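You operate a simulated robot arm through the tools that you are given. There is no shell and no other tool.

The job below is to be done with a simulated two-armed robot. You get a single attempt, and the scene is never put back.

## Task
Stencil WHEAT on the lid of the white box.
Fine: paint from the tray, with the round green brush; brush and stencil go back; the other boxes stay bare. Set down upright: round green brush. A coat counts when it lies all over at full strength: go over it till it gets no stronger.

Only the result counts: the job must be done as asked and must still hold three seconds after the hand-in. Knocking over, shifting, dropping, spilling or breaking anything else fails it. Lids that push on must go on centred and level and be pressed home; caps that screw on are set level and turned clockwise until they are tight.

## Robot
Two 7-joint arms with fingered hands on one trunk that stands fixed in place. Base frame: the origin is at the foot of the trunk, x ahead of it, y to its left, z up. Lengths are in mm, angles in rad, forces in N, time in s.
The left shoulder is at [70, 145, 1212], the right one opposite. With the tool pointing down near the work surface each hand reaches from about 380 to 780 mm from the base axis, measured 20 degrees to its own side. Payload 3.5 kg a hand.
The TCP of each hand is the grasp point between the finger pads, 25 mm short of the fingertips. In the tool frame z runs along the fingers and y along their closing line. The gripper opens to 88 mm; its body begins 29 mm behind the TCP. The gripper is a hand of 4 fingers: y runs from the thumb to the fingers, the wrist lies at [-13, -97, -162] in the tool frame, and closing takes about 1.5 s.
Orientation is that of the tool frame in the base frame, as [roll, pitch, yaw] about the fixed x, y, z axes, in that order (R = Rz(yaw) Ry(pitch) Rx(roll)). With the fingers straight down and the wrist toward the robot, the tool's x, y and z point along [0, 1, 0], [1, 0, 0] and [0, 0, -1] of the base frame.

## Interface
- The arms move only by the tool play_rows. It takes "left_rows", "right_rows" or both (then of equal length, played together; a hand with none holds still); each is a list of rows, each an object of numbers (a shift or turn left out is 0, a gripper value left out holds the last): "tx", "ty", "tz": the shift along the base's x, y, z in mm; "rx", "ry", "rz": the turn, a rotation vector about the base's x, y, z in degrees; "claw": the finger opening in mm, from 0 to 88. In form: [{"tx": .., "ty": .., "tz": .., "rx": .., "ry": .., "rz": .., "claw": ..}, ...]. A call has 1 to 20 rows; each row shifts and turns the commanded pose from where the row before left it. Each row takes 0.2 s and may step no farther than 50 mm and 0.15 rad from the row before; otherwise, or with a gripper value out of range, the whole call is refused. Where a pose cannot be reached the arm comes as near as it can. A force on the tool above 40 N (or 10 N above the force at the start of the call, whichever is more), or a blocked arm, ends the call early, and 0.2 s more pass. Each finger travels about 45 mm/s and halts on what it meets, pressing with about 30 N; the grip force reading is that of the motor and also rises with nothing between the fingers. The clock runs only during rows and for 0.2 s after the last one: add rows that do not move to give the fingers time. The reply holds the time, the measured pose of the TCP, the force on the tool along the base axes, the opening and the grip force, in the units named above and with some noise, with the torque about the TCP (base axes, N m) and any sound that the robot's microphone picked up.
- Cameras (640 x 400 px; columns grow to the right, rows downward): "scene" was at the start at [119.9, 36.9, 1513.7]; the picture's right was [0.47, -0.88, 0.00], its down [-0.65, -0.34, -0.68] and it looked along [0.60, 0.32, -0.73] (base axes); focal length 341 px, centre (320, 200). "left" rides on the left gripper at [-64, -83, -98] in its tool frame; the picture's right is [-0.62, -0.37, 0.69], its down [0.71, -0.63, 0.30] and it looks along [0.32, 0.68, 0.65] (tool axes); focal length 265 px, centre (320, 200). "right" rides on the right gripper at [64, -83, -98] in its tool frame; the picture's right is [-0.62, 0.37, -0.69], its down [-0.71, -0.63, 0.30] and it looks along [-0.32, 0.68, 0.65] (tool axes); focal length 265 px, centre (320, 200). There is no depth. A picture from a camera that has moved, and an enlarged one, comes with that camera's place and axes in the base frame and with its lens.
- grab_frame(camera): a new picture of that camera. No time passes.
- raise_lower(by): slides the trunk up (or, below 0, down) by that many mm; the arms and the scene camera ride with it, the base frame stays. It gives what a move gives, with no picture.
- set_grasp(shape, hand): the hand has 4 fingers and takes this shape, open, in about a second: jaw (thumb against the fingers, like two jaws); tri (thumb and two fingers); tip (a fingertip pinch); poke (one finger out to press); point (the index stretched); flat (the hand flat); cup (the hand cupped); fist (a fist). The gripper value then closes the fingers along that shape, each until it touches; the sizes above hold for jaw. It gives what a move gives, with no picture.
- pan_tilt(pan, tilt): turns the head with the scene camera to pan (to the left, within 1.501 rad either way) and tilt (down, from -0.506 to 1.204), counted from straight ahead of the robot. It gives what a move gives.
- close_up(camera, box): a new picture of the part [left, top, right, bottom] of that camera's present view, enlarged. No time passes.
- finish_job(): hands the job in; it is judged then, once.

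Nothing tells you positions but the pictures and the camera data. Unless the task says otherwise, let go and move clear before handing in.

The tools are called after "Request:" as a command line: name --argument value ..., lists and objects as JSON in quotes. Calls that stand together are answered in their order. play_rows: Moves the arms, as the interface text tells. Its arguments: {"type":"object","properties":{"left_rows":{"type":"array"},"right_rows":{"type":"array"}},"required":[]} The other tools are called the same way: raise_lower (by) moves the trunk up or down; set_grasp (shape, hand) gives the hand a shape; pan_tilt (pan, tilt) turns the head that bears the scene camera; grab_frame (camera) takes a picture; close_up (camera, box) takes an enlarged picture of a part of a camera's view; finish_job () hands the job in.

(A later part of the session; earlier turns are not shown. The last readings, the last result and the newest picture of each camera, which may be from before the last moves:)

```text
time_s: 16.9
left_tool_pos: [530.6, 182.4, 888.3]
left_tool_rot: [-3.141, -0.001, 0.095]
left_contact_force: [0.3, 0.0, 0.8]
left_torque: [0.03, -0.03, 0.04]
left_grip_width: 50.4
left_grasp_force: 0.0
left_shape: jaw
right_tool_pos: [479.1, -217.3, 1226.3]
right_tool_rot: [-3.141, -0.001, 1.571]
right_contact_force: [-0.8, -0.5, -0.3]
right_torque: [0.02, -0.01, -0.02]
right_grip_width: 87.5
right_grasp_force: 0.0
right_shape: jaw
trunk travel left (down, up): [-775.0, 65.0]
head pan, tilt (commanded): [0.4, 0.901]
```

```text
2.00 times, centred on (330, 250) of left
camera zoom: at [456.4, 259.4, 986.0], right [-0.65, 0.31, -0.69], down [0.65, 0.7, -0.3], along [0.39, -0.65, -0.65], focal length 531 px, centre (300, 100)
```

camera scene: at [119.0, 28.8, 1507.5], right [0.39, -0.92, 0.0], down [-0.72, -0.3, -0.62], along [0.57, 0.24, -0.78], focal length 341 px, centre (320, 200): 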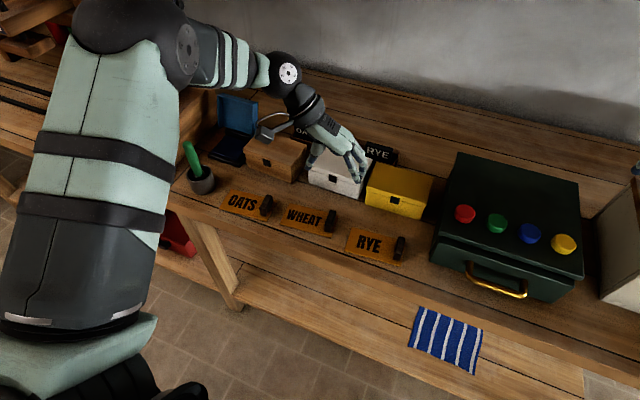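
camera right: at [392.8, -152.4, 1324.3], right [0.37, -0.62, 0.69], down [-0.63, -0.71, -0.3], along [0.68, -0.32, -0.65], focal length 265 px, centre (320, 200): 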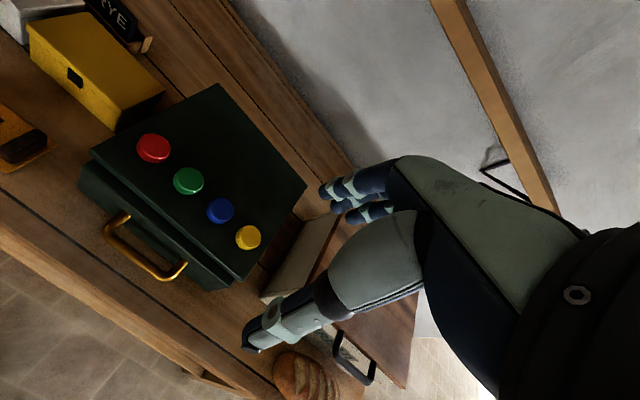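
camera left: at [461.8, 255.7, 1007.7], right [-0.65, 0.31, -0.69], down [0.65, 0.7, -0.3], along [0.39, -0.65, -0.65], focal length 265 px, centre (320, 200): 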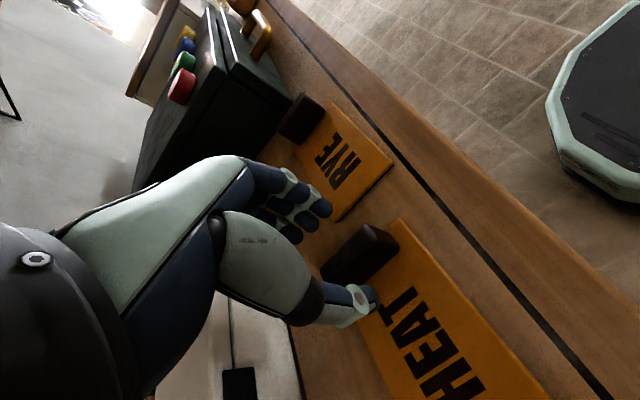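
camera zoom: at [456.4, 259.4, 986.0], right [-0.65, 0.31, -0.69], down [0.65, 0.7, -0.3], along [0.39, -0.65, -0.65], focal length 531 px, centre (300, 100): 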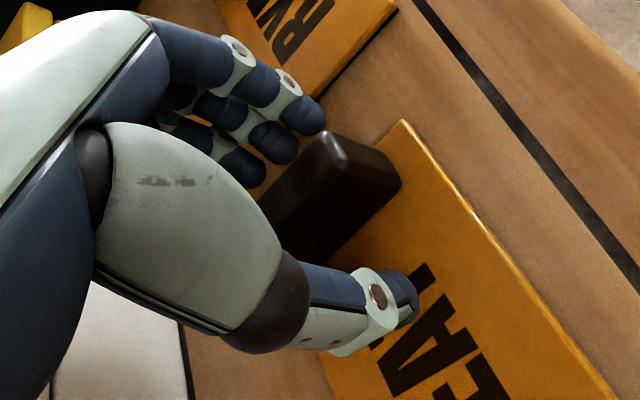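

Geometry looks good. Closing on the handle now.

Request:
play_rows --left_rows '[{"claw": 30}, {"claw": 15}, {"claw": 5}, {}, {}, {}, {}, {}]'

Request:
close_up --camera "scene" --box '[270, 175, 366, 235]'

Request:
close_up --camera "left" --box '[250, 150, 410, 350]'

```text
time_s: 18.7
left_tool_pos: [529.6, 182.2, 889.0]
left_tool_rot: [-3.141, 0.0, 0.095]
left_contact_force: [-0.3, -0.5, -0.3]
left_torque: [-0.07, -0.01, -0.08]
left_grip_width: 9.9
left_grasp_force: 29.9
left_shape: jaw
right_tool_pos: [478.4, -217.8, 1227.2]
right_tool_rot: [-3.141, -0.001, 1.57]
right_contact_force: [-0.1, -0.7, 0.0]
right_torque: [0.0, 0.04, -0.01]
right_grip_width: 87.6
right_grasp_force: 0.1
right_shape: jaw
trunk travel left (down, up): [-775.0, 65.0]
head pan, tilt (commanded): [0.4, 0.901]
```

```text
6.67 times, centred on (318, 205) of scene
camera zoom: at [119.5, 28.6, 1507.4], right [0.39, -0.92, 0.0], down [-0.72, -0.3, -0.62], along [0.57, 0.24, -0.78], focal length 2270 px, centre (333, 167)
```

zoom: 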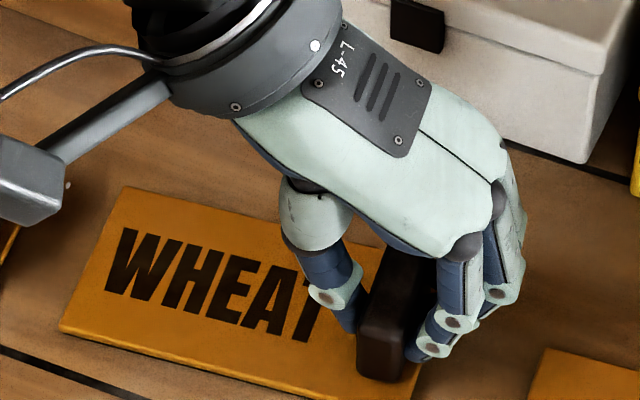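

```text
2.00 times, centred on (330, 250) of left
camera zoom: at [456.5, 259.4, 986.0], right [-0.65, 0.31, -0.69], down [0.65, 0.7, -0.3], along [0.39, -0.65, -0.65], focal length 531 px, centre (300, 100)
```

zoom: 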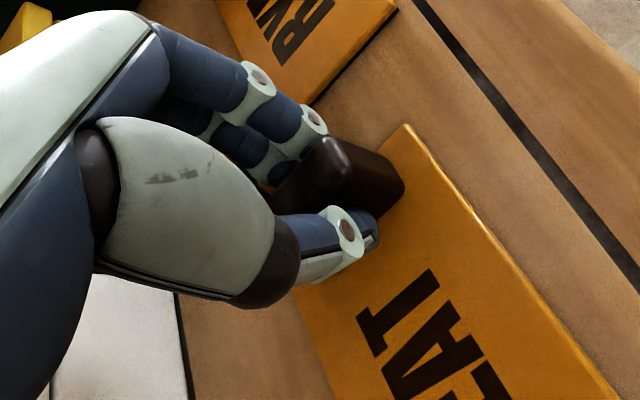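

Grip is firm (9.9 mm, ~30 N). I'll lift straight up slowly and check the stencil hangs level.

Request:
play_rows --left_rows '[{"tz": 4}, {"tz": 6}, {"tz": 10}, {"tz": 20}, {"tz": 25}, {"tz": 25}, {"tz": 20}, {}, {}]'

Request:
grab_frame --camera "scene"

Request:
close_up --camera "scene" --box '[250, 110, 410, 210]'

Request:
grab_frame --camera "left"

```text
time_s: 20.7
left_tool_pos: [529.0, 181.1, 998.4]
left_tool_rot: [3.141, 0.0, 0.096]
left_contact_force: [0.0, -1.0, -3.4]
left_torque: [-0.11, -0.01, 0.01]
left_grip_width: 9.7
left_grasp_force: 30.3
left_shape: jaw
right_tool_pos: [478.9, -215.9, 1226.6]
right_tool_rot: [3.14, 0.0, 1.572]
right_contact_force: [0.5, 0.1, -0.4]
right_torque: [0.0, 0.0, -0.01]
right_grip_width: 87.6
right_grasp_force: 0.1
right_shape: jaw
trunk travel left (down, up): [-775.0, 65.0]
head pan, tilt (commanded): [0.4, 0.901]
```

```text
taken
camera scene: at [119.9, 29.0, 1507.4], right [0.39, -0.92, 0.0], down [-0.72, -0.31, -0.62], along [0.57, 0.24, -0.78], focal length 341 px, centre (320, 200)
```

scene: 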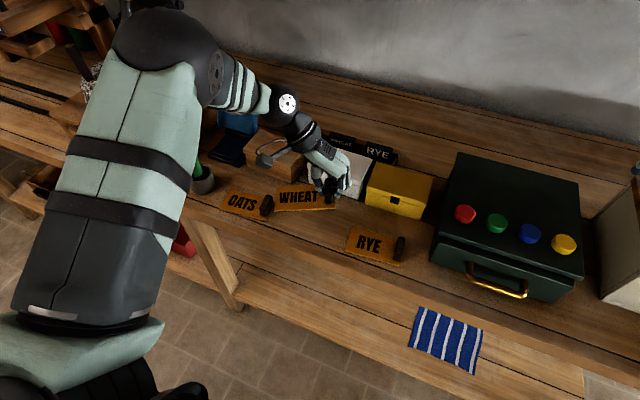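

```text
4.00 times, centred on (330, 160) of scene
camera zoom: at [119.9, 29.0, 1507.4], right [0.39, -0.92, 0.0], down [-0.72, -0.31, -0.62], along [0.57, 0.24, -0.78], focal length 1362 px, centre (280, 360)
```

zoom: 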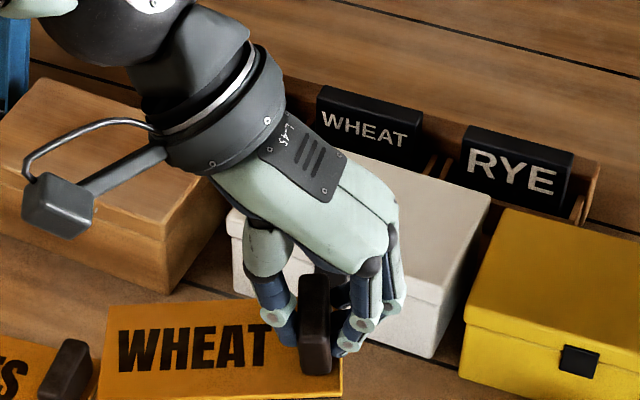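

```text
taken
camera left: at [455.6, 259.2, 1095.5], right [-0.65, 0.31, -0.69], down [0.65, 0.7, -0.3], along [0.39, -0.65, -0.65], focal length 265 px, centre (320, 200)
```

left: 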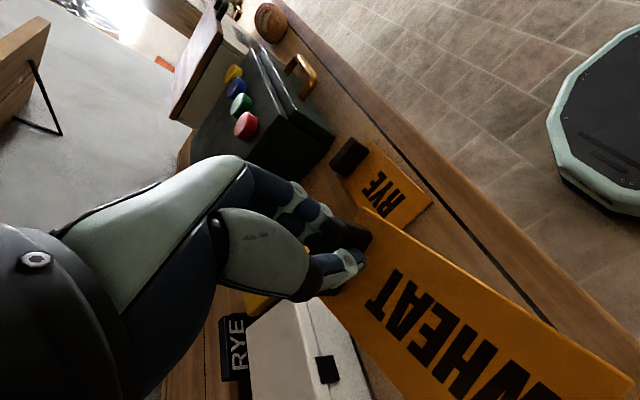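

The stencil seems to have sagged at its far (left) end in the grip. I'll measure the tilt with close-ups.

Request:
close_up --camera "scene" --box '[260, 160, 356, 220]'

Request:
close_up --camera "left" --box '[300, 200, 640, 400]'

```text
6.67 times, centred on (308, 190) of scene
camera zoom: at [119.9, 29.0, 1507.4], right [0.39, -0.92, 0.0], down [-0.72, -0.31, -0.62], along [0.57, 0.24, -0.78], focal length 2270 px, centre (400, 267)
```

zoom: 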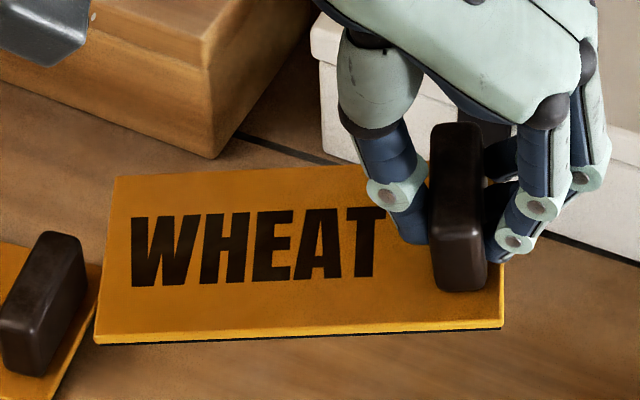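

```text
1.88 times, centred on (470, 300) of left
camera zoom: at [455.6, 259.2, 1095.5], right [-0.65, 0.31, -0.69], down [0.65, 0.7, -0.3], along [0.39, -0.65, -0.65], focal length 500 px, centre (38, 12)
```

zoom: 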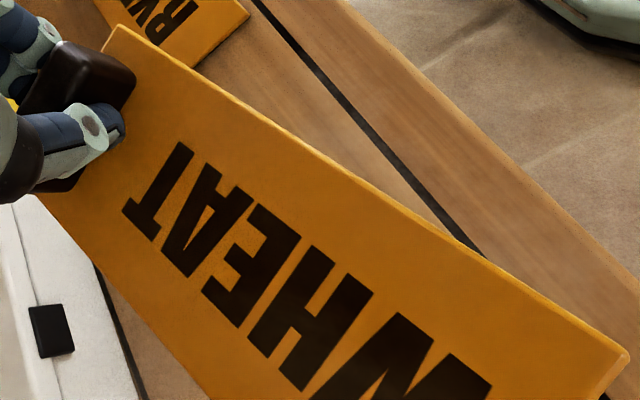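

The stencil is level within ~3° but has yawed ~16° in the grip (stencil yaw ≈ 21°). Before deciding whether to re-grip, I'll test whether the arm can reach the lid pose, staying high.

Request:
play_rows --left_rows '[{"tz": 15}, {"tz": 15}, {"tx": 15, "ty": -2.5, "rz": -4.16}, {"tx": 15, "ty": -2.5, "rz": -4.16}, {"tx": 15, "ty": -2.5, "rz": -4.16}, {"tx": 15, "ty": -2.5, "rz": -4.16}, {"tx": 15, "ty": -2.5, "rz": -4.16}, {"tx": 15, "ty": -2.5}, {"tx": 15, "ty": -2.5}, {"tx": 15, "ty": -2.5}, {"tx": 15, "ty": -2.5}, {"tx": 8.7, "ty": -2.7}, {}, {}]'

Request:
grab_frame --camera "scene"

Request:
close_up --camera "scene" --box '[280, 90, 408, 170]'

Request:
grab_frame --camera "left"

```text
time_s: 23.7
left_tool_pos: [622.7, 161.0, 1027.0]
left_tool_rot: [3.14, 0.001, -0.269]
left_contact_force: [0.2, -0.4, -3.0]
left_torque: [-0.07, 0.01, 0.0]
left_grip_width: 9.8
left_grasp_force: 29.8
left_shape: jaw
left hand out of reach, approached as far as the arm can: row 9, 10, 11, 12
right_tool_pos: [478.8, -216.5, 1227.9]
right_tool_rot: [-3.141, -0.001, 1.569]
right_contact_force: [0.4, 0.3, -0.6]
right_torque: [0.01, -0.02, 0.03]
right_grip_width: 87.4
right_grasp_force: 0.1
right_shape: jaw
trunk travel left (down, up): [-775.0, 65.0]
head pan, tilt (commanded): [0.4, 0.901]
```

```text
taken
camera scene: at [120.0, 28.9, 1507.4], right [0.39, -0.92, 0.0], down [-0.72, -0.31, -0.62], along [0.57, 0.24, -0.78], focal length 341 px, centre (320, 200)
```

scene: 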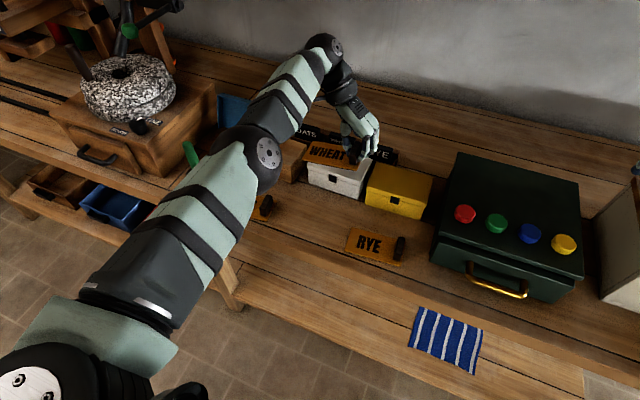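

```text
5.00 times, centred on (344, 130) of scene
camera zoom: at [120.0, 28.9, 1507.4], right [0.39, -0.92, 0.0], down [-0.72, -0.31, -0.62], along [0.57, 0.24, -0.78], focal length 1703 px, centre (200, 550)
```

zoom: 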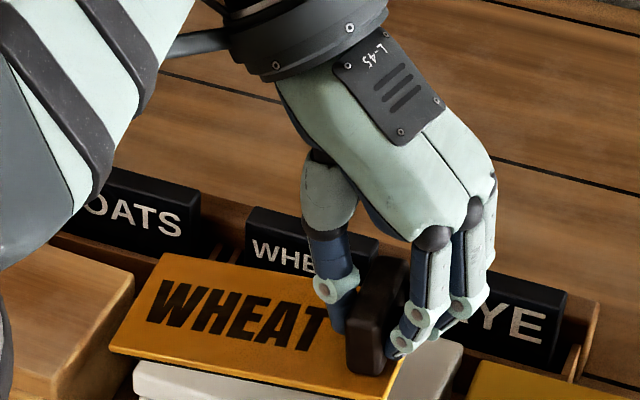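

```text
taken
camera left: at [581.3, 259.6, 1124.9], right [-0.5, 0.52, -0.69], down [0.86, 0.42, -0.3], along [0.13, -0.74, -0.65], focal length 265 px, centre (320, 200)
```

left: 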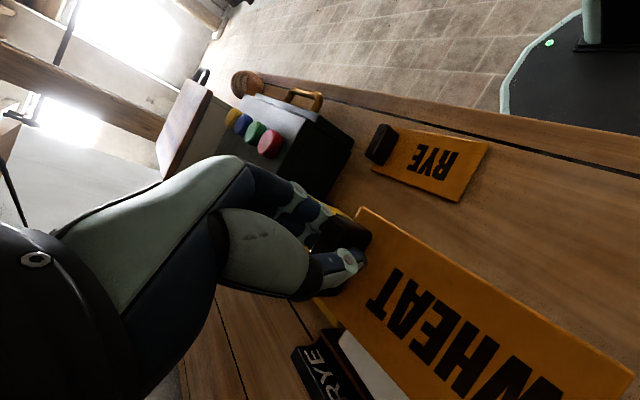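

The untilted grip cannot reach the lid (short by ~45 mm). I'll set the stencil back on its original spot and re-grip with the fingers pitched forward about the closing axis, which brings the wrist nearer; first move back above the original place.

Request:
play_rows --left_rows '[{"tx": -15, "ty": 3, "rz": 1.12}, {"tx": -15, "ty": 3, "rz": 1.12}, {"tx": -15, "ty": 3, "rz": 1.12}, {"tx": -15, "ty": 3, "rz": 1.12}, {"tx": -15, "ty": 3, "rz": 1.12}, {"tx": -12.6, "ty": 4.1}, {"tz": -20}, {"tz": -20}, {"tz": -20}, {"tz": -20}, {"tz": -20}, {"tz": -15}, {}, {}]'

Request:
close_up --camera "scene" --box '[260, 175, 356, 235]'

Request:
close_up --camera "left" --box '[300, 200, 640, 400]'

```text
time_s: 24.1
left_tool_pos: [619.4, 165.6, 1024.8]
left_tool_rot: [3.141, -0.033, -0.287]
left_contact_force: [2.7, -2.6, -12.3]
left_torque: [-0.79, -0.22, -0.05]
left_grip_width: 9.6
left_grasp_force: 30.2
left_shape: jaw
right_tool_pos: [477.8, -214.4, 1226.8]
right_tool_rot: [3.139, 0.0, 1.571]
right_contact_force: [-0.2, 1.1, -0.6]
right_torque: [-0.02, 0.03, 0.02]
right_grip_width: 87.7
right_grasp_force: 0.1
right_shape: jaw
trunk travel left (down, up): [-775.0, 65.0]
head pan, tilt (commanded): [0.4, 0.901]
stopped in row 1 (left hand): the force on the tool passed its limit at 159 N (the readings are from after the stop); the commanded pose is now the measured one
```

```text
6.67 times, centred on (308, 205) of scene
camera zoom: at [119.9, 31.0, 1507.4], right [0.39, -0.92, 0.0], down [-0.72, -0.31, -0.62], along [0.57, 0.24, -0.78], focal length 2270 px, centre (400, 167)
```

zoom: 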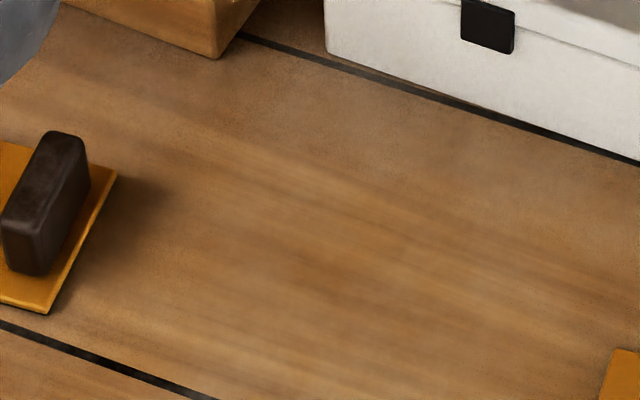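

```text
1.88 times, centred on (470, 300) of left
camera zoom: at [575.1, 264.2, 1120.6], right [-0.47, 0.52, -0.71], down [0.87, 0.4, -0.28], along [0.14, -0.75, -0.64], focal length 500 px, centre (38, 12)
```

zoom: 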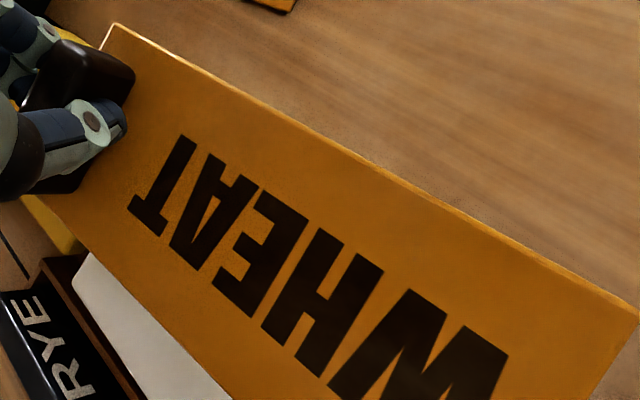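

The call stopped on a force spike. I'll look at the whole scene to see what was touched.

Request:
grab_frame --camera "scene"

Request:
grab_frame --camera "left"

Request:
close_up --camera "scene" --box '[250, 80, 410, 180]'

```text
taken
camera scene: at [119.9, 31.0, 1507.4], right [0.39, -0.92, 0.0], down [-0.72, -0.31, -0.62], along [0.57, 0.24, -0.78], focal length 341 px, centre (320, 200)
```

scene: 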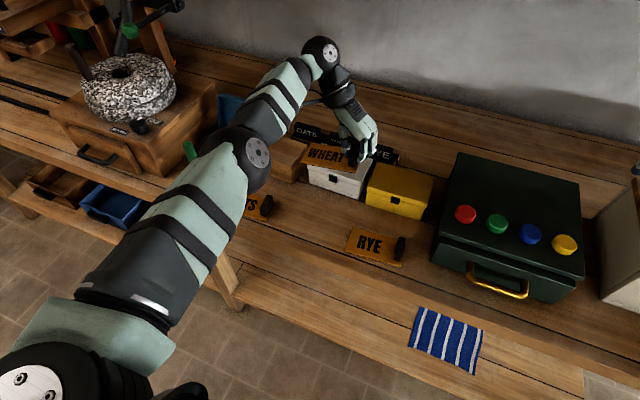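

```text
taken
camera left: at [575.1, 264.2, 1120.6], right [-0.47, 0.52, -0.71], down [0.87, 0.4, -0.28], along [0.14, -0.75, -0.64], focal length 265 px, centre (320, 200)
```

left: 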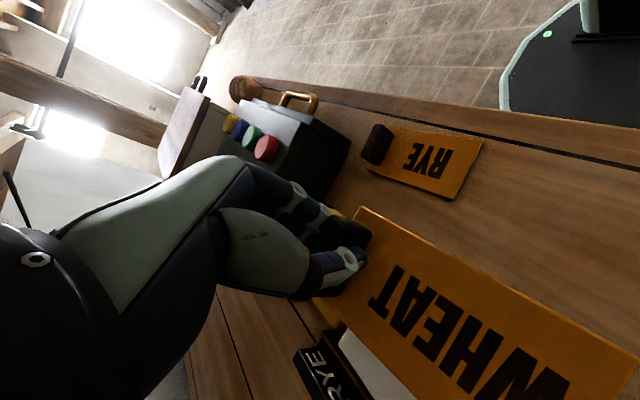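

```text
4.00 times, centred on (330, 130) of scene
camera zoom: at [119.9, 31.0, 1507.4], right [0.39, -0.92, 0.0], down [-0.72, -0.31, -0.62], along [0.57, 0.24, -0.78], focal length 1362 px, centre (280, 480)
```

zoom: 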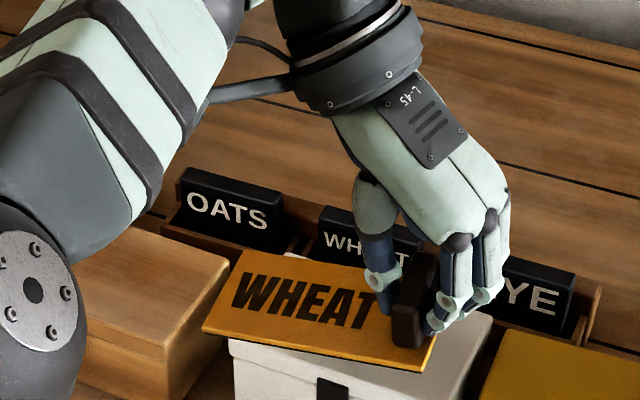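

Nothing on the bench was touched: the arm was fully stretched and jerked when leaving that singular pose. The stencil is still held; I'll back off in small steps.

Request:
play_rows --left_rows '[{}, {"tx": -3}, {"tx": -4}, {"tx": -5}, {"tx": -6}, {"tx": -8}, {}]'

```text
time_s: 25.7
left_tool_pos: [591.9, 164.3, 1027.7]
left_tool_rot: [-3.141, -0.033, -0.287]
left_contact_force: [0.2, -0.3, -2.8]
left_torque: [-0.11, 0.0, 0.0]
left_grip_width: 9.7
left_grasp_force: 30.0
left_shape: jaw
right_tool_pos: [478.2, -215.8, 1226.2]
right_tool_rot: [-3.14, 0.0, 1.571]
right_contact_force: [-0.2, 0.0, -0.2]
right_torque: [0.0, 0.02, -0.01]
right_grip_width: 87.3
right_grasp_force: 0.0
right_shape: jaw
trunk travel left (down, up): [-775.0, 65.0]
head pan, tilt (commanded): [0.4, 0.901]
```

Back in a regular pose. Now I correct the small tilt, turn so the stencil has its original yaw, and go down to just above the original spot for a check.

Request:
play_rows --left_rows '[{"tx": -11.5, "ty": 3, "rz": 1.33, "ry": 0.36, "rx": 0.11}, {"tx": -11.5, "ty": 3, "rz": 1.33, "ry": 0.36, "rx": 0.11}, {"tx": -11.5, "ty": 3, "rz": 1.33, "ry": 0.36, "rx": 0.11}, {"tx": -11.5, "ty": 3, "rz": 1.33, "ry": 0.36, "rx": 0.1}, {"tx": -11.5, "ty": 3, "rz": 1.33, "ry": 0.37, "rx": 0.1}, {"tz": -20}, {"tz": -20}, {"tz": -20}, {"tz": -20}, {"tz": -20}, {"tz": -15}, {}, {}]'

Request:
close_up --camera "scene" --box '[260, 170, 370, 240]'

Request:
close_up --camera "left" --box '[300, 200, 640, 400]'

```text
time_s: 28.5
left_tool_pos: [534.5, 177.8, 910.7]
left_tool_rot: [-3.138, 0.0, -0.171]
left_contact_force: [-0.2, -0.1, -3.1]
left_torque: [-0.11, -0.02, -0.01]
left_grip_width: 9.5
left_grasp_force: 30.1
left_shape: jaw
right_tool_pos: [479.0, -215.9, 1227.4]
right_tool_rot: [3.141, -0.001, 1.572]
right_contact_force: [0.8, 0.9, 0.1]
right_torque: [0.0, 0.01, 0.0]
right_grip_width: 87.7
right_grasp_force: 0.0
right_shape: jaw
trunk travel left (down, up): [-775.0, 65.0]
head pan, tilt (commanded): [0.4, 0.901]
```

```text
5.71 times, centred on (315, 205) of scene
camera zoom: at [119.9, 28.9, 1507.4], right [0.39, -0.92, 0.0], down [-0.72, -0.31, -0.62], along [0.57, 0.24, -0.78], focal length 1946 px, centre (349, 171)
```

zoom: 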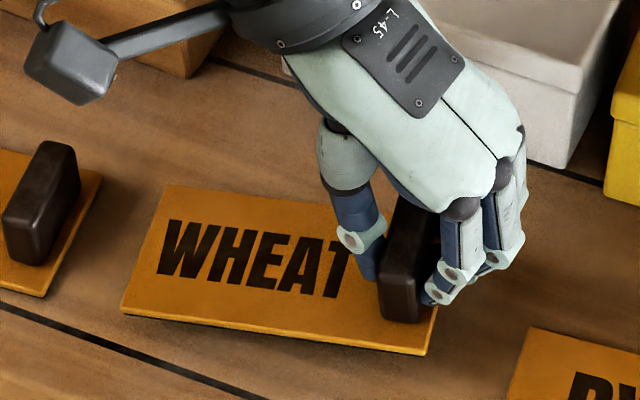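

```text
1.88 times, centred on (470, 300) of left
camera zoom: at [483.3, 272.1, 1009.0], right [-0.55, 0.47, -0.69], down [0.81, 0.5, -0.3], along [0.2, -0.73, -0.66], focal length 500 px, centre (38, 12)
```

zoom: 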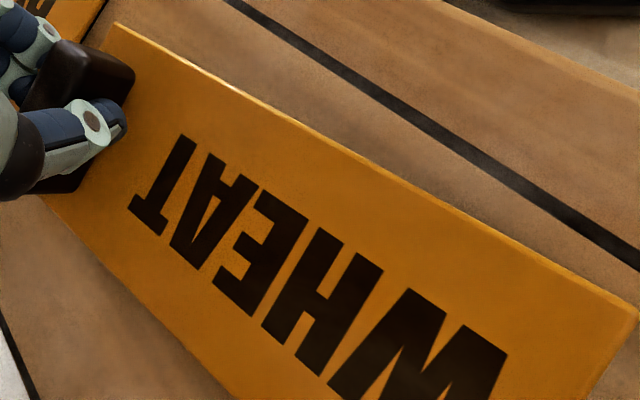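

The stencil yaw in hand is now ~12°, so I rotate −6° and shift slightly to restore its original pose, then lower it gently onto the bench.

Request:
play_rows --left_rows '[{"tx": 0.5, "ty": 2.8, "rz": -6}, {"tz": -5}, {"tz": -4}, {"tz": -3}, {"tz": -2}, {"tz": -2}, {"tz": -1.5}, {"tz": -1.5}, {}, {}]'

Request:
close_up --camera "scene" --box '[260, 170, 370, 240]'

```text
time_s: 30.7
left_tool_pos: [534.9, 181.7, 891.6]
left_tool_rot: [-3.137, 0.001, -0.276]
left_contact_force: [1.4, -0.2, -2.5]
left_torque: [-0.03, -0.04, -0.03]
left_grip_width: 9.6
left_grasp_force: 29.7
left_shape: jaw
right_tool_pos: [478.2, -216.8, 1226.3]
right_tool_rot: [-3.141, -0.001, 1.571]
right_contact_force: [0.1, 0.1, 0.7]
right_torque: [0.03, 0.0, 0.01]
right_grip_width: 87.4
right_grasp_force: 0.0
right_shape: jaw
trunk travel left (down, up): [-775.0, 65.0]
head pan, tilt (commanded): [0.4, 0.901]
```

```text
5.71 times, centred on (315, 205) of scene
camera zoom: at [119.7, 28.6, 1507.4], right [0.39, -0.92, 0.0], down [-0.72, -0.3, -0.62], along [0.57, 0.24, -0.78], focal length 1946 px, centre (349, 171)
```

zoom: 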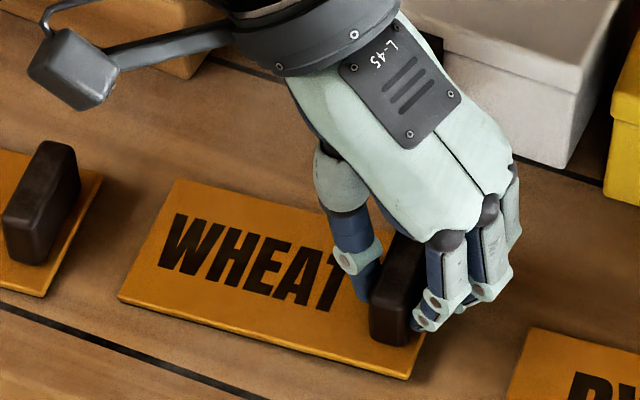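

Almost down. Lowering the last millimetres until the plate rests.

Request:
play_rows --left_rows '[{"tz": -1}, {"tz": -1}, {"tz": -1}, {"tz": -0.5}, {}, {}]'

Request:
close_up --camera "scene" --box '[260, 170, 370, 240]'

```text
time_s: 32.1
left_tool_pos: [533.8, 180.0, 889.1]
left_tool_rot: [-3.137, 0.001, -0.276]
left_contact_force: [1.3, 1.3, -1.6]
left_torque: [0.09, 0.04, -0.03]
left_grip_width: 9.6
left_grasp_force: 29.8
left_shape: jaw
right_tool_pos: [477.9, -216.6, 1227.4]
right_tool_rot: [-3.141, 0.0, 1.569]
right_contact_force: [0.2, 0.0, -1.1]
right_torque: [0.0, 0.0, 0.02]
right_grip_width: 88.0
right_grasp_force: 0.1
right_shape: jaw
trunk travel left (down, up): [-775.0, 65.0]
head pan, tilt (commanded): [0.4, 0.901]
```

```text
5.71 times, centred on (315, 205) of scene
camera zoom: at [119.7, 28.9, 1507.4], right [0.39, -0.92, 0.0], down [-0.72, -0.31, -0.62], along [0.57, 0.24, -0.78], focal length 1946 px, centre (349, 171)
```

zoom: 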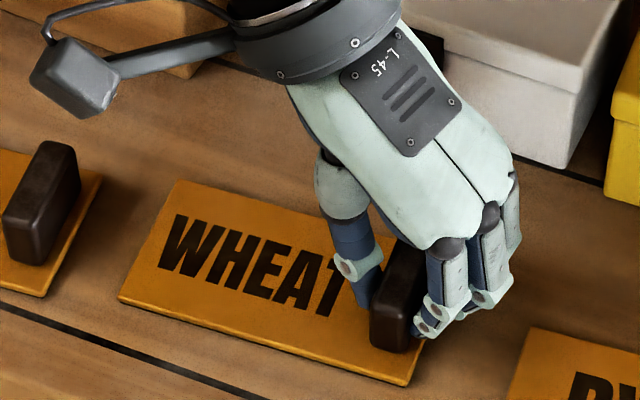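

The stencil rests nearly on its original spot. I release, rise 80 mm and look at the 'tri' hand shape as a possibly better-balanced grip.

Request:
play_rows --left_rows '[{"claw": 20}, {"claw": 35}, {"claw": 45}, {}, {}, {"tz": 10}, {"tz": 20}, {"tz": 25}, {"tz": 25}, {}]'

Request:
close_up --camera "scene" --box '[260, 170, 370, 240]'

Request:
set_grasp --hand "left" --shape "tri"

Request:
grab_frame --camera "left"

Request:
close_up --camera "scene" --box '[260, 140, 380, 220]'

```text
time_s: 34.3
left_tool_pos: [534.7, 181.9, 969.3]
left_tool_rot: [-3.136, -0.002, -0.276]
left_contact_force: [0.4, -0.4, 0.5]
left_torque: [0.0, 0.03, 0.01]
left_grip_width: 44.6
left_grasp_force: 0.1
left_shape: jaw
right_tool_pos: [478.3, -217.9, 1227.4]
right_tool_rot: [-3.141, 0.001, 1.572]
right_contact_force: [0.6, 0.8, 1.0]
right_torque: [-0.01, -0.01, -0.01]
right_grip_width: 87.8
right_grasp_force: 0.1
right_shape: jaw
trunk travel left (down, up): [-775.0, 65.0]
head pan, tilt (commanded): [0.4, 0.901]
```

```text
5.71 times, centred on (315, 205) of scene
camera zoom: at [119.6, 28.7, 1507.4], right [0.39, -0.92, 0.0], down [-0.72, -0.3, -0.62], along [0.57, 0.24, -0.78], focal length 1946 px, centre (349, 171)
```

zoom: 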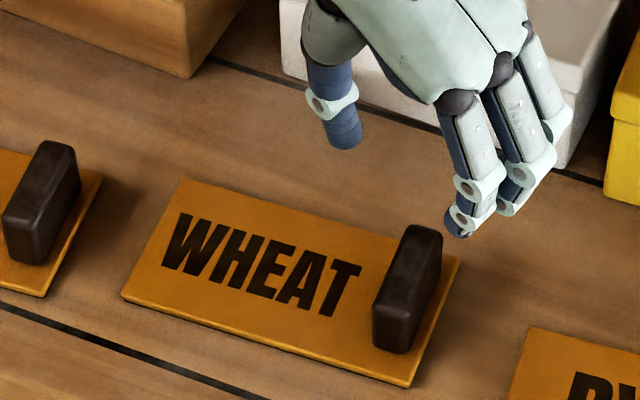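

```text
time_s: 35.2
left_tool_pos: [535.6, 181.7, 968.3]
left_tool_rot: [-3.138, 0.0, -0.276]
left_contact_force: [-0.3, 0.2, -1.0]
left_torque: [0.0, 0.02, 0.0]
left_grip_width: 88.1
left_grasp_force: 0.0
left_shape: tri
right_tool_pos: [477.8, -216.4, 1227.5]
right_tool_rot: [3.141, 0.002, 1.571]
right_contact_force: [0.3, 0.8, -1.0]
right_torque: [0.02, 0.02, 0.0]
right_grip_width: 87.3
right_grasp_force: 0.1
right_shape: jaw
trunk travel left (down, up): [-775.0, 65.0]
head pan, tilt (commanded): [0.4, 0.901]
```

```text
taken
camera left: at [493.6, 279.7, 1066.5], right [-0.5, 0.53, -0.69], down [0.86, 0.41, -0.3], along [0.13, -0.74, -0.66], focal length 265 px, centre (320, 200)
```

left: 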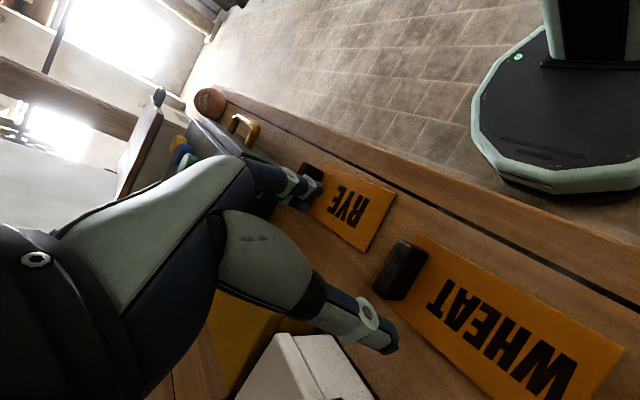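

```text
5.00 times, centred on (320, 180) of scene
camera zoom: at [119.2, 28.7, 1507.5], right [0.39, -0.92, 0.0], down [-0.72, -0.3, -0.62], along [0.57, 0.24, -0.78], focal length 1703 px, centre (320, 300)
```

zoom: 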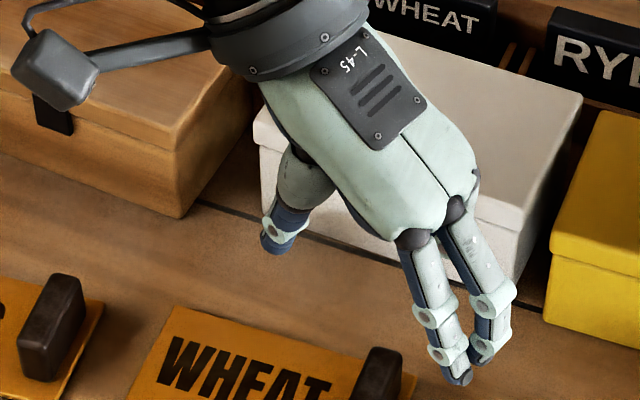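

'tri' has the same thumb offset, so I'll keep 'jaw', matching the hand's yaw to the angle the handle settled at, and pitch the fingers 35° forward for reach. First raise the hand, then lower the trunk 80 mm so the shoulder is level with the work.

Request:
play_rows --left_rows '[{"tz": 40}, {"tz": 40}, {}]'

Request:
set_grasp --hand "left" --shape "jaw"

Request:
raise_lower --by -80

Request:
grab_frame --camera "scene"

```text
time_s: 36.0
left_tool_pos: [534.0, 181.9, 1048.9]
left_tool_rot: [-3.138, -0.001, -0.275]
left_contact_force: [0.2, 0.7, 0.1]
left_torque: [-0.02, -0.01, 0.01]
left_grip_width: 87.9
left_grasp_force: 0.1
left_shape: tri
right_tool_pos: [478.1, -216.6, 1227.0]
right_tool_rot: [-3.141, -0.001, 1.572]
right_contact_force: [-0.5, 0.6, -0.3]
right_torque: [0.03, 0.0, 0.01]
right_grip_width: 87.6
right_grasp_force: 0.1
right_shape: jaw
trunk travel left (down, up): [-775.0, 65.0]
head pan, tilt (commanded): [0.4, 0.901]
```

```text
time_s: 36.9
left_tool_pos: [531.6, 180.5, 1049.8]
left_tool_rot: [-3.138, 0.001, -0.277]
left_contact_force: [0.4, -0.6, 1.1]
left_torque: [0.03, -0.01, 0.0]
left_grip_width: 87.8
left_grasp_force: 0.0
left_shape: jaw
right_tool_pos: [477.0, -216.5, 1227.7]
right_tool_rot: [-3.141, 0.002, 1.571]
right_contact_force: [0.1, -0.5, -0.2]
right_torque: [0.0, -0.01, -0.05]
right_grip_width: 87.6
right_grasp_force: 0.0
right_shape: jaw
trunk travel left (down, up): [-775.0, 65.0]
head pan, tilt (commanded): [0.4, 0.901]
```

```text
time_s: 38.0
left_tool_pos: [533.8, 181.9, 969.2]
left_tool_rot: [-3.137, 0.0, -0.277]
left_contact_force: [-0.5, 0.6, 0.5]
left_torque: [-0.01, 0.04, 0.01]
left_grip_width: 88.0
left_grasp_force: 0.2
left_shape: jaw
right_tool_pos: [477.3, -215.6, 1147.1]
right_tool_rot: [-3.141, 0.0, 1.571]
right_contact_force: [-0.5, 0.3, 0.3]
right_torque: [0.01, 0.0, -0.03]
right_grip_width: 87.5
right_grasp_force: 0.1
right_shape: jaw
trunk travel left (down, up): [-695.0, 145.0]
head pan, tilt (commanded): [0.4, 0.901]
```

```text
taken
camera scene: at [119.1, 28.7, 1427.5], right [0.39, -0.92, 0.0], down [-0.72, -0.3, -0.62], along [0.57, 0.24, -0.78], focal length 341 px, centre (320, 200)
```

scene: 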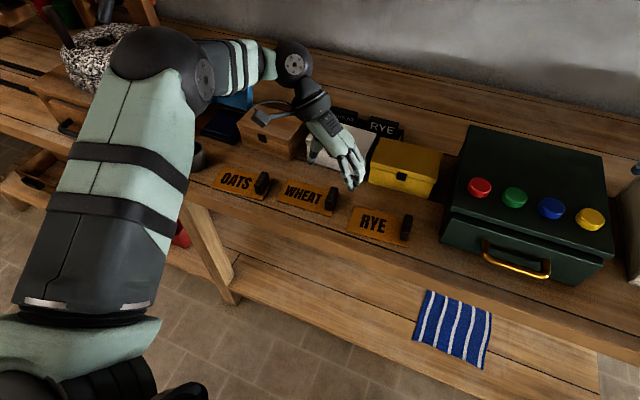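

Trunk lowered. Now tilting the hand 35° about its closing axis with a 50 mm opening, then checking.

Request:
play_rows --left_rows '[{"claw": 50, "rx": -1.9, "ry": -6.73}, {"rx": -1.9, "ry": -6.73}, {"rx": -1.9, "ry": -6.73}, {"rx": -1.9, "ry": -6.73}, {"rx": -1.9, "ry": -6.73}, {"tx": -3, "tz": -20}, {"tz": -20}, {}, {}]'

Request:
close_up --camera "scene" --box '[260, 120, 388, 220]'

Request:
grab_frame --camera "left"

```text
time_s: 40.0
left_tool_pos: [530.7, 182.2, 928.9]
left_tool_rot: [-3.139, -0.612, -0.274]
left_contact_force: [-0.3, 0.3, -0.5]
left_torque: [-0.01, 0.01, -0.02]
left_grip_width: 50.4
left_grasp_force: 0.0
left_shape: jaw
right_tool_pos: [477.4, -216.8, 1146.9]
right_tool_rot: [3.141, -0.001, 1.573]
right_contact_force: [-0.4, 0.3, 0.2]
right_torque: [-0.02, 0.01, 0.01]
right_grip_width: 87.9
right_grasp_force: 0.1
right_shape: jaw
trunk travel left (down, up): [-695.0, 145.0]
head pan, tilt (commanded): [0.4, 0.901]
```

```text
4.00 times, centred on (324, 170) of scene
camera zoom: at [119.4, 28.6, 1427.4], right [0.39, -0.92, 0.0], down [-0.72, -0.3, -0.62], along [0.57, 0.24, -0.78], focal length 1362 px, centre (304, 320)
```

zoom: 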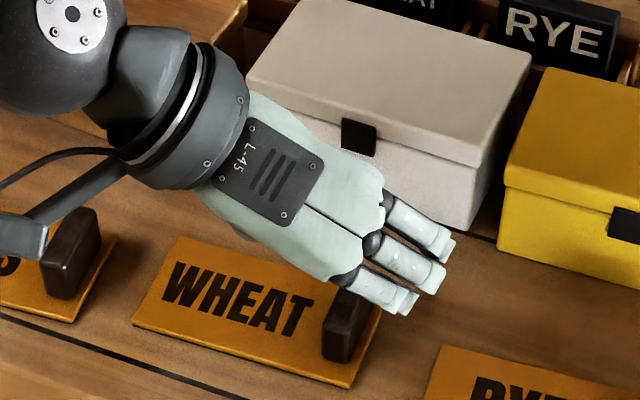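

```text
taken
camera left: at [447.1, 291.8, 971.8], right [-0.01, 0.39, -0.92], down [0.9, 0.4, 0.16], along [0.43, -0.83, -0.35], focal length 265 px, centre (320, 200)
```

left: 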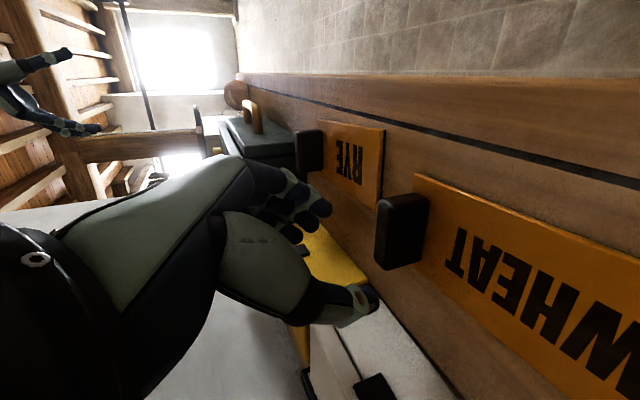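

Clear so far. Descending to grip height (TCP z≈887).

Request:
play_rows --left_rows '[{"tz": -12}, {"tz": -12}, {"tz": -9}, {"tz": -5}, {"tz": -4}, {}, {}]'

Request:
close_up --camera "scene" --box '[260, 140, 388, 220]'

Request:
close_up --camera "left" --box '[220, 130, 460, 330]'

```text
time_s: 41.6
left_tool_pos: [530.1, 180.5, 888.3]
left_tool_rot: [-3.137, -0.612, -0.277]
left_contact_force: [-0.5, 0.0, -0.1]
left_torque: [0.01, 0.01, 0.0]
left_grip_width: 50.5
left_grasp_force: 0.0
left_shape: jaw
right_tool_pos: [477.4, -217.1, 1146.9]
right_tool_rot: [-3.141, 0.0, 1.571]
right_contact_force: [-0.2, -0.5, 0.0]
right_torque: [-0.01, 0.02, 0.0]
right_grip_width: 87.4
right_grasp_force: 0.2
right_shape: jaw
trunk travel left (down, up): [-695.0, 145.0]
head pan, tilt (commanded): [0.4, 0.901]
```

```text
5.00 times, centred on (324, 180) of scene
camera zoom: at [119.2, 28.7, 1427.5], right [0.39, -0.92, 0.0], down [-0.72, -0.3, -0.62], along [0.57, 0.24, -0.78], focal length 1703 px, centre (300, 300)
```

zoom: 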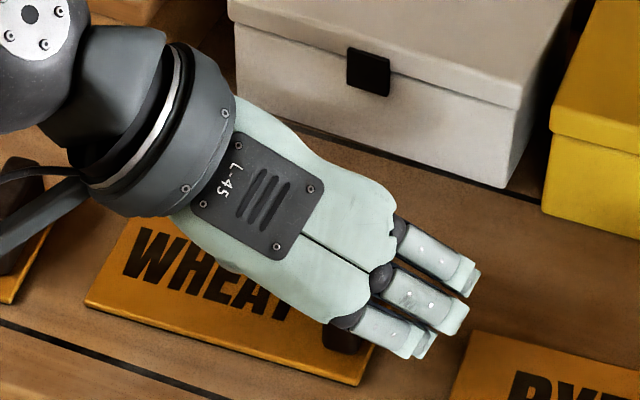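

```text
2.00 times, centred on (340, 230) of left
camera zoom: at [446.7, 291.7, 930.6], right [-0.01, 0.39, -0.92], down [0.9, 0.4, 0.16], along [0.43, -0.83, -0.35], focal length 531 px, centre (280, 140)
```

zoom: 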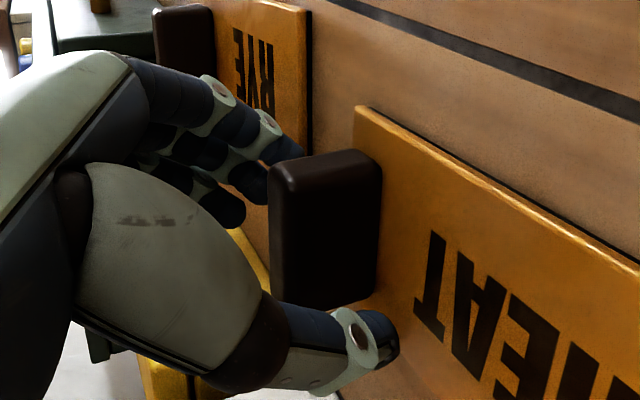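

Fingers straddle the handle well. Closing the grip.

Request:
play_rows --left_rows '[{"claw": 30}, {"claw": 15}, {"claw": 5}, {}, {}, {}, {}, {}]'

Request:
close_up --camera "left" --box '[220, 130, 460, 330]'

Request:
close_up --camera "scene" --box '[250, 160, 362, 230]'

```text
time_s: 43.5
left_tool_pos: [531.5, 181.3, 888.2]
left_tool_rot: [-3.139, -0.611, -0.276]
left_contact_force: [1.6, 1.9, 0.2]
left_torque: [0.08, -0.06, 0.02]
left_grip_width: 11.4
left_grasp_force: 30.5
left_shape: jaw
right_tool_pos: [477.2, -216.1, 1148.1]
right_tool_rot: [-3.141, 0.002, 1.57]
right_contact_force: [-0.8, 0.3, -0.2]
right_torque: [0.01, -0.04, 0.0]
right_grip_width: 87.4
right_grasp_force: 0.0
right_shape: jaw
trunk travel left (down, up): [-695.0, 145.0]
head pan, tilt (commanded): [0.4, 0.901]
```

```text
2.00 times, centred on (340, 230) of left
camera zoom: at [446.9, 291.9, 930.6], right [-0.01, 0.39, -0.92], down [0.9, 0.4, 0.16], along [0.43, -0.83, -0.35], focal length 531 px, centre (280, 140)
```

zoom: 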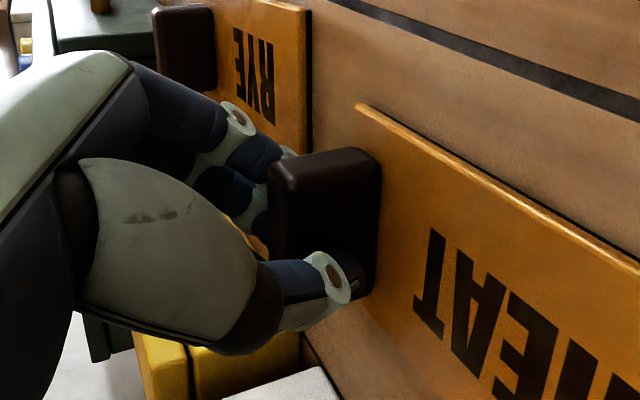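

```text
5.71 times, centred on (306, 195) of scene
camera zoom: at [119.4, 29.0, 1427.4], right [0.39, -0.92, 0.0], down [-0.72, -0.31, -0.62], along [0.57, 0.24, -0.78], focal length 1946 px, centre (400, 229)
```

zoom: 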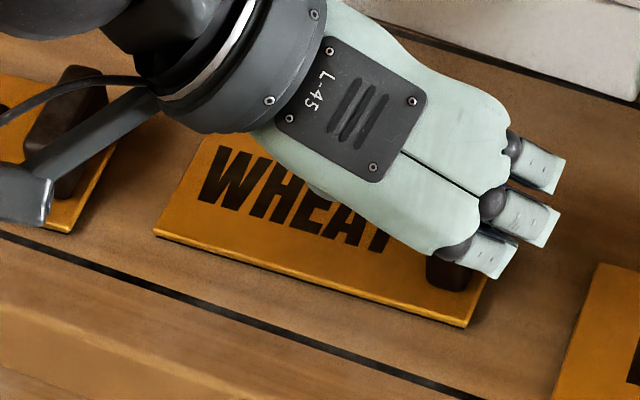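

Gripped at 11.4 mm. Lifting gently and checking how the stencil sits.

Request:
play_rows --left_rows '[{"tz": 3}, {"tz": 4}, {"tz": 6}, {"tz": 10}, {"tz": 15}, {"tz": 20}, {"tz": 20}, {"tz": 20}, {"tz": 10}, {}, {}]'

Request:
grab_frame --camera "scene"

Request:
close_up --camera "scene" --box '[240, 130, 368, 210]'

Request:
grab_frame --camera "left"

```text
time_s: 45.9
left_tool_pos: [529.6, 180.9, 995.6]
left_tool_rot: [-3.137, -0.61, -0.276]
left_contact_force: [0.3, 0.2, -3.5]
left_torque: [-0.09, 0.01, -0.04]
left_grip_width: 10.7
left_grasp_force: 30.3
left_shape: jaw
right_tool_pos: [478.4, -218.0, 1146.6]
right_tool_rot: [3.141, -0.001, 1.571]
right_contact_force: [0.3, 1.0, 0.9]
right_torque: [-0.03, 0.0, 0.0]
right_grip_width: 87.3
right_grasp_force: 0.0
right_shape: jaw
trunk travel left (down, up): [-695.0, 145.0]
head pan, tilt (commanded): [0.4, 0.901]
```

```text
taken
camera scene: at [119.7, 28.8, 1427.4], right [0.39, -0.92, 0.0], down [-0.72, -0.3, -0.62], along [0.57, 0.24, -0.78], focal length 341 px, centre (320, 200)
```

scene: 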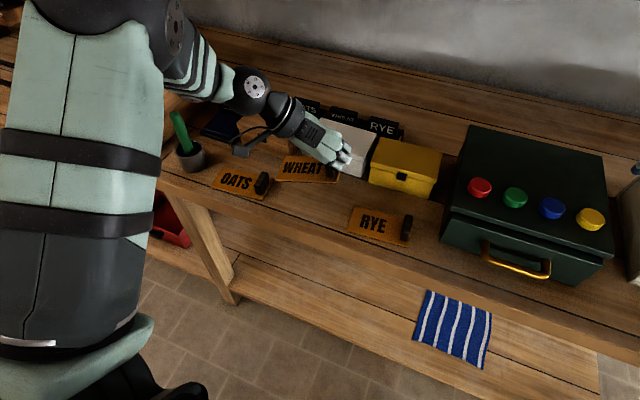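

```text
5.00 times, centred on (304, 170) of scene
camera zoom: at [119.7, 28.8, 1427.4], right [0.39, -0.92, 0.0], down [-0.72, -0.3, -0.62], along [0.57, 0.24, -0.78], focal length 1703 px, centre (400, 350)
```

zoom: 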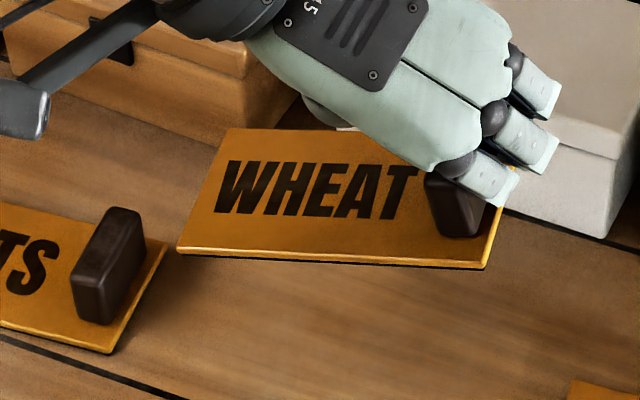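

```text
taken
camera left: at [446.2, 291.3, 1039.1], right [-0.01, 0.39, -0.92], down [0.9, 0.4, 0.16], along [0.43, -0.83, -0.35], focal length 265 px, centre (320, 200)
```

left: 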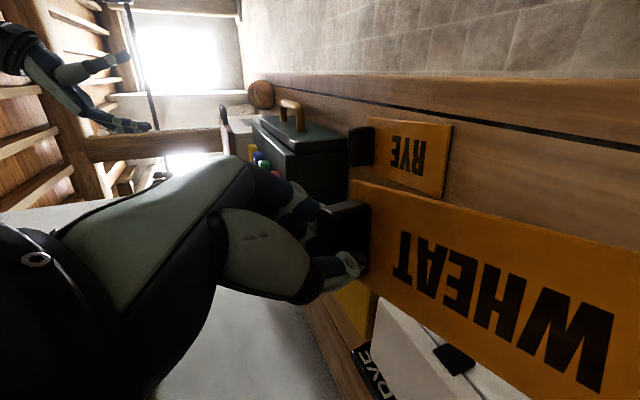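

The stencil now hangs ~9.5° low at its left end and is yawed ~11°. I'll raise it, level it by rolling the hand, square up its yaw, and re-measure before moving over the lid.

Request:
play_rows --left_rows '[{"tz": 15}, {"tz": 15}, {"rx": 3.1, "ry": 0.6}, {"rx": 3.1, "ry": 0.6}, {"rx": 3.1, "ry": 0.6}, {"rz": -3.6}, {"rz": -3.6}, {"rz": -3.6}, {"tx": 10}, {"tx": 10}, {"tx": 10}, {}, {}]'

Request:
close_up --camera "scene" --box '[240, 110, 368, 190]'

Request:
grab_frame --camera "left"

Request:
grab_frame --camera "scene"

```text
time_s: 48.6
left_tool_pos: [560.0, 183.3, 1024.9]
left_tool_rot: [-2.967, -0.529, -0.557]
left_contact_force: [-0.5, -0.8, -4.2]
left_torque: [-0.07, 0.01, 0.0]
left_grip_width: 10.9
left_grasp_force: 30.5
left_shape: jaw
right_tool_pos: [477.8, -216.3, 1146.9]
right_tool_rot: [-3.142, -0.001, 1.571]
right_contact_force: [-0.6, 0.4, -0.4]
right_torque: [-0.01, 0.02, 0.0]
right_grip_width: 87.6
right_grasp_force: 0.0
right_shape: jaw
trunk travel left (down, up): [-695.0, 145.0]
head pan, tilt (commanded): [0.4, 0.901]
```

```text
5.00 times, centred on (304, 150) of scene
camera zoom: at [119.7, 28.8, 1427.4], right [0.39, -0.92, 0.0], down [-0.72, -0.3, -0.62], along [0.57, 0.24, -0.78], focal length 1703 px, centre (400, 450)
```

zoom: 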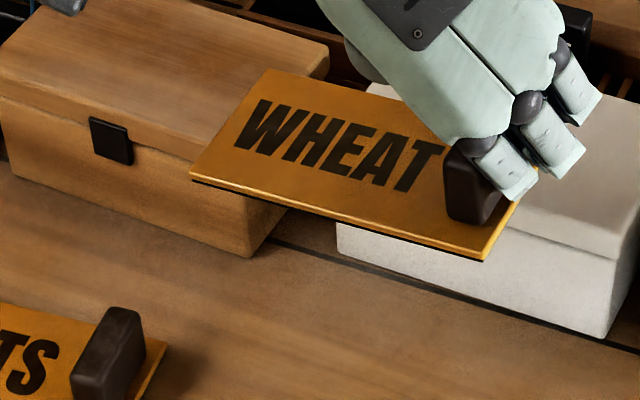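

```text
taken
camera left: at [498.2, 297.3, 1087.6], right [0.07, 0.53, -0.85], down [0.96, 0.2, 0.2], along [0.27, -0.83, -0.49], focal length 265 px, centre (320, 200)
```

left: 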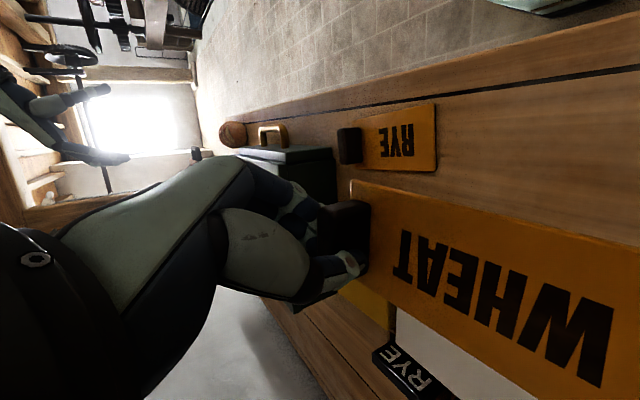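

```text
taken
camera scene: at [119.7, 28.8, 1427.4], right [0.39, -0.92, 0.0], down [-0.72, -0.3, -0.62], along [0.57, 0.24, -0.78], focal length 341 px, centre (320, 200)
```

scene: 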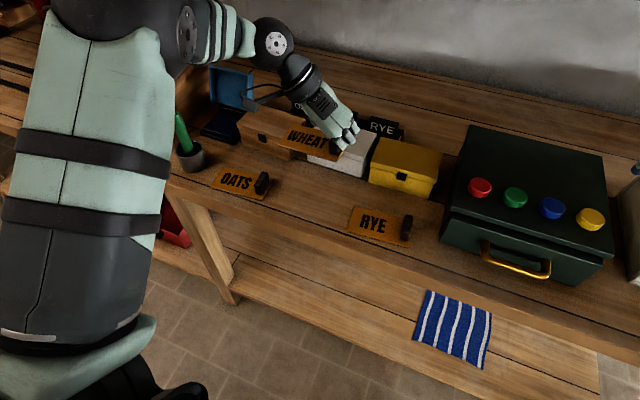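

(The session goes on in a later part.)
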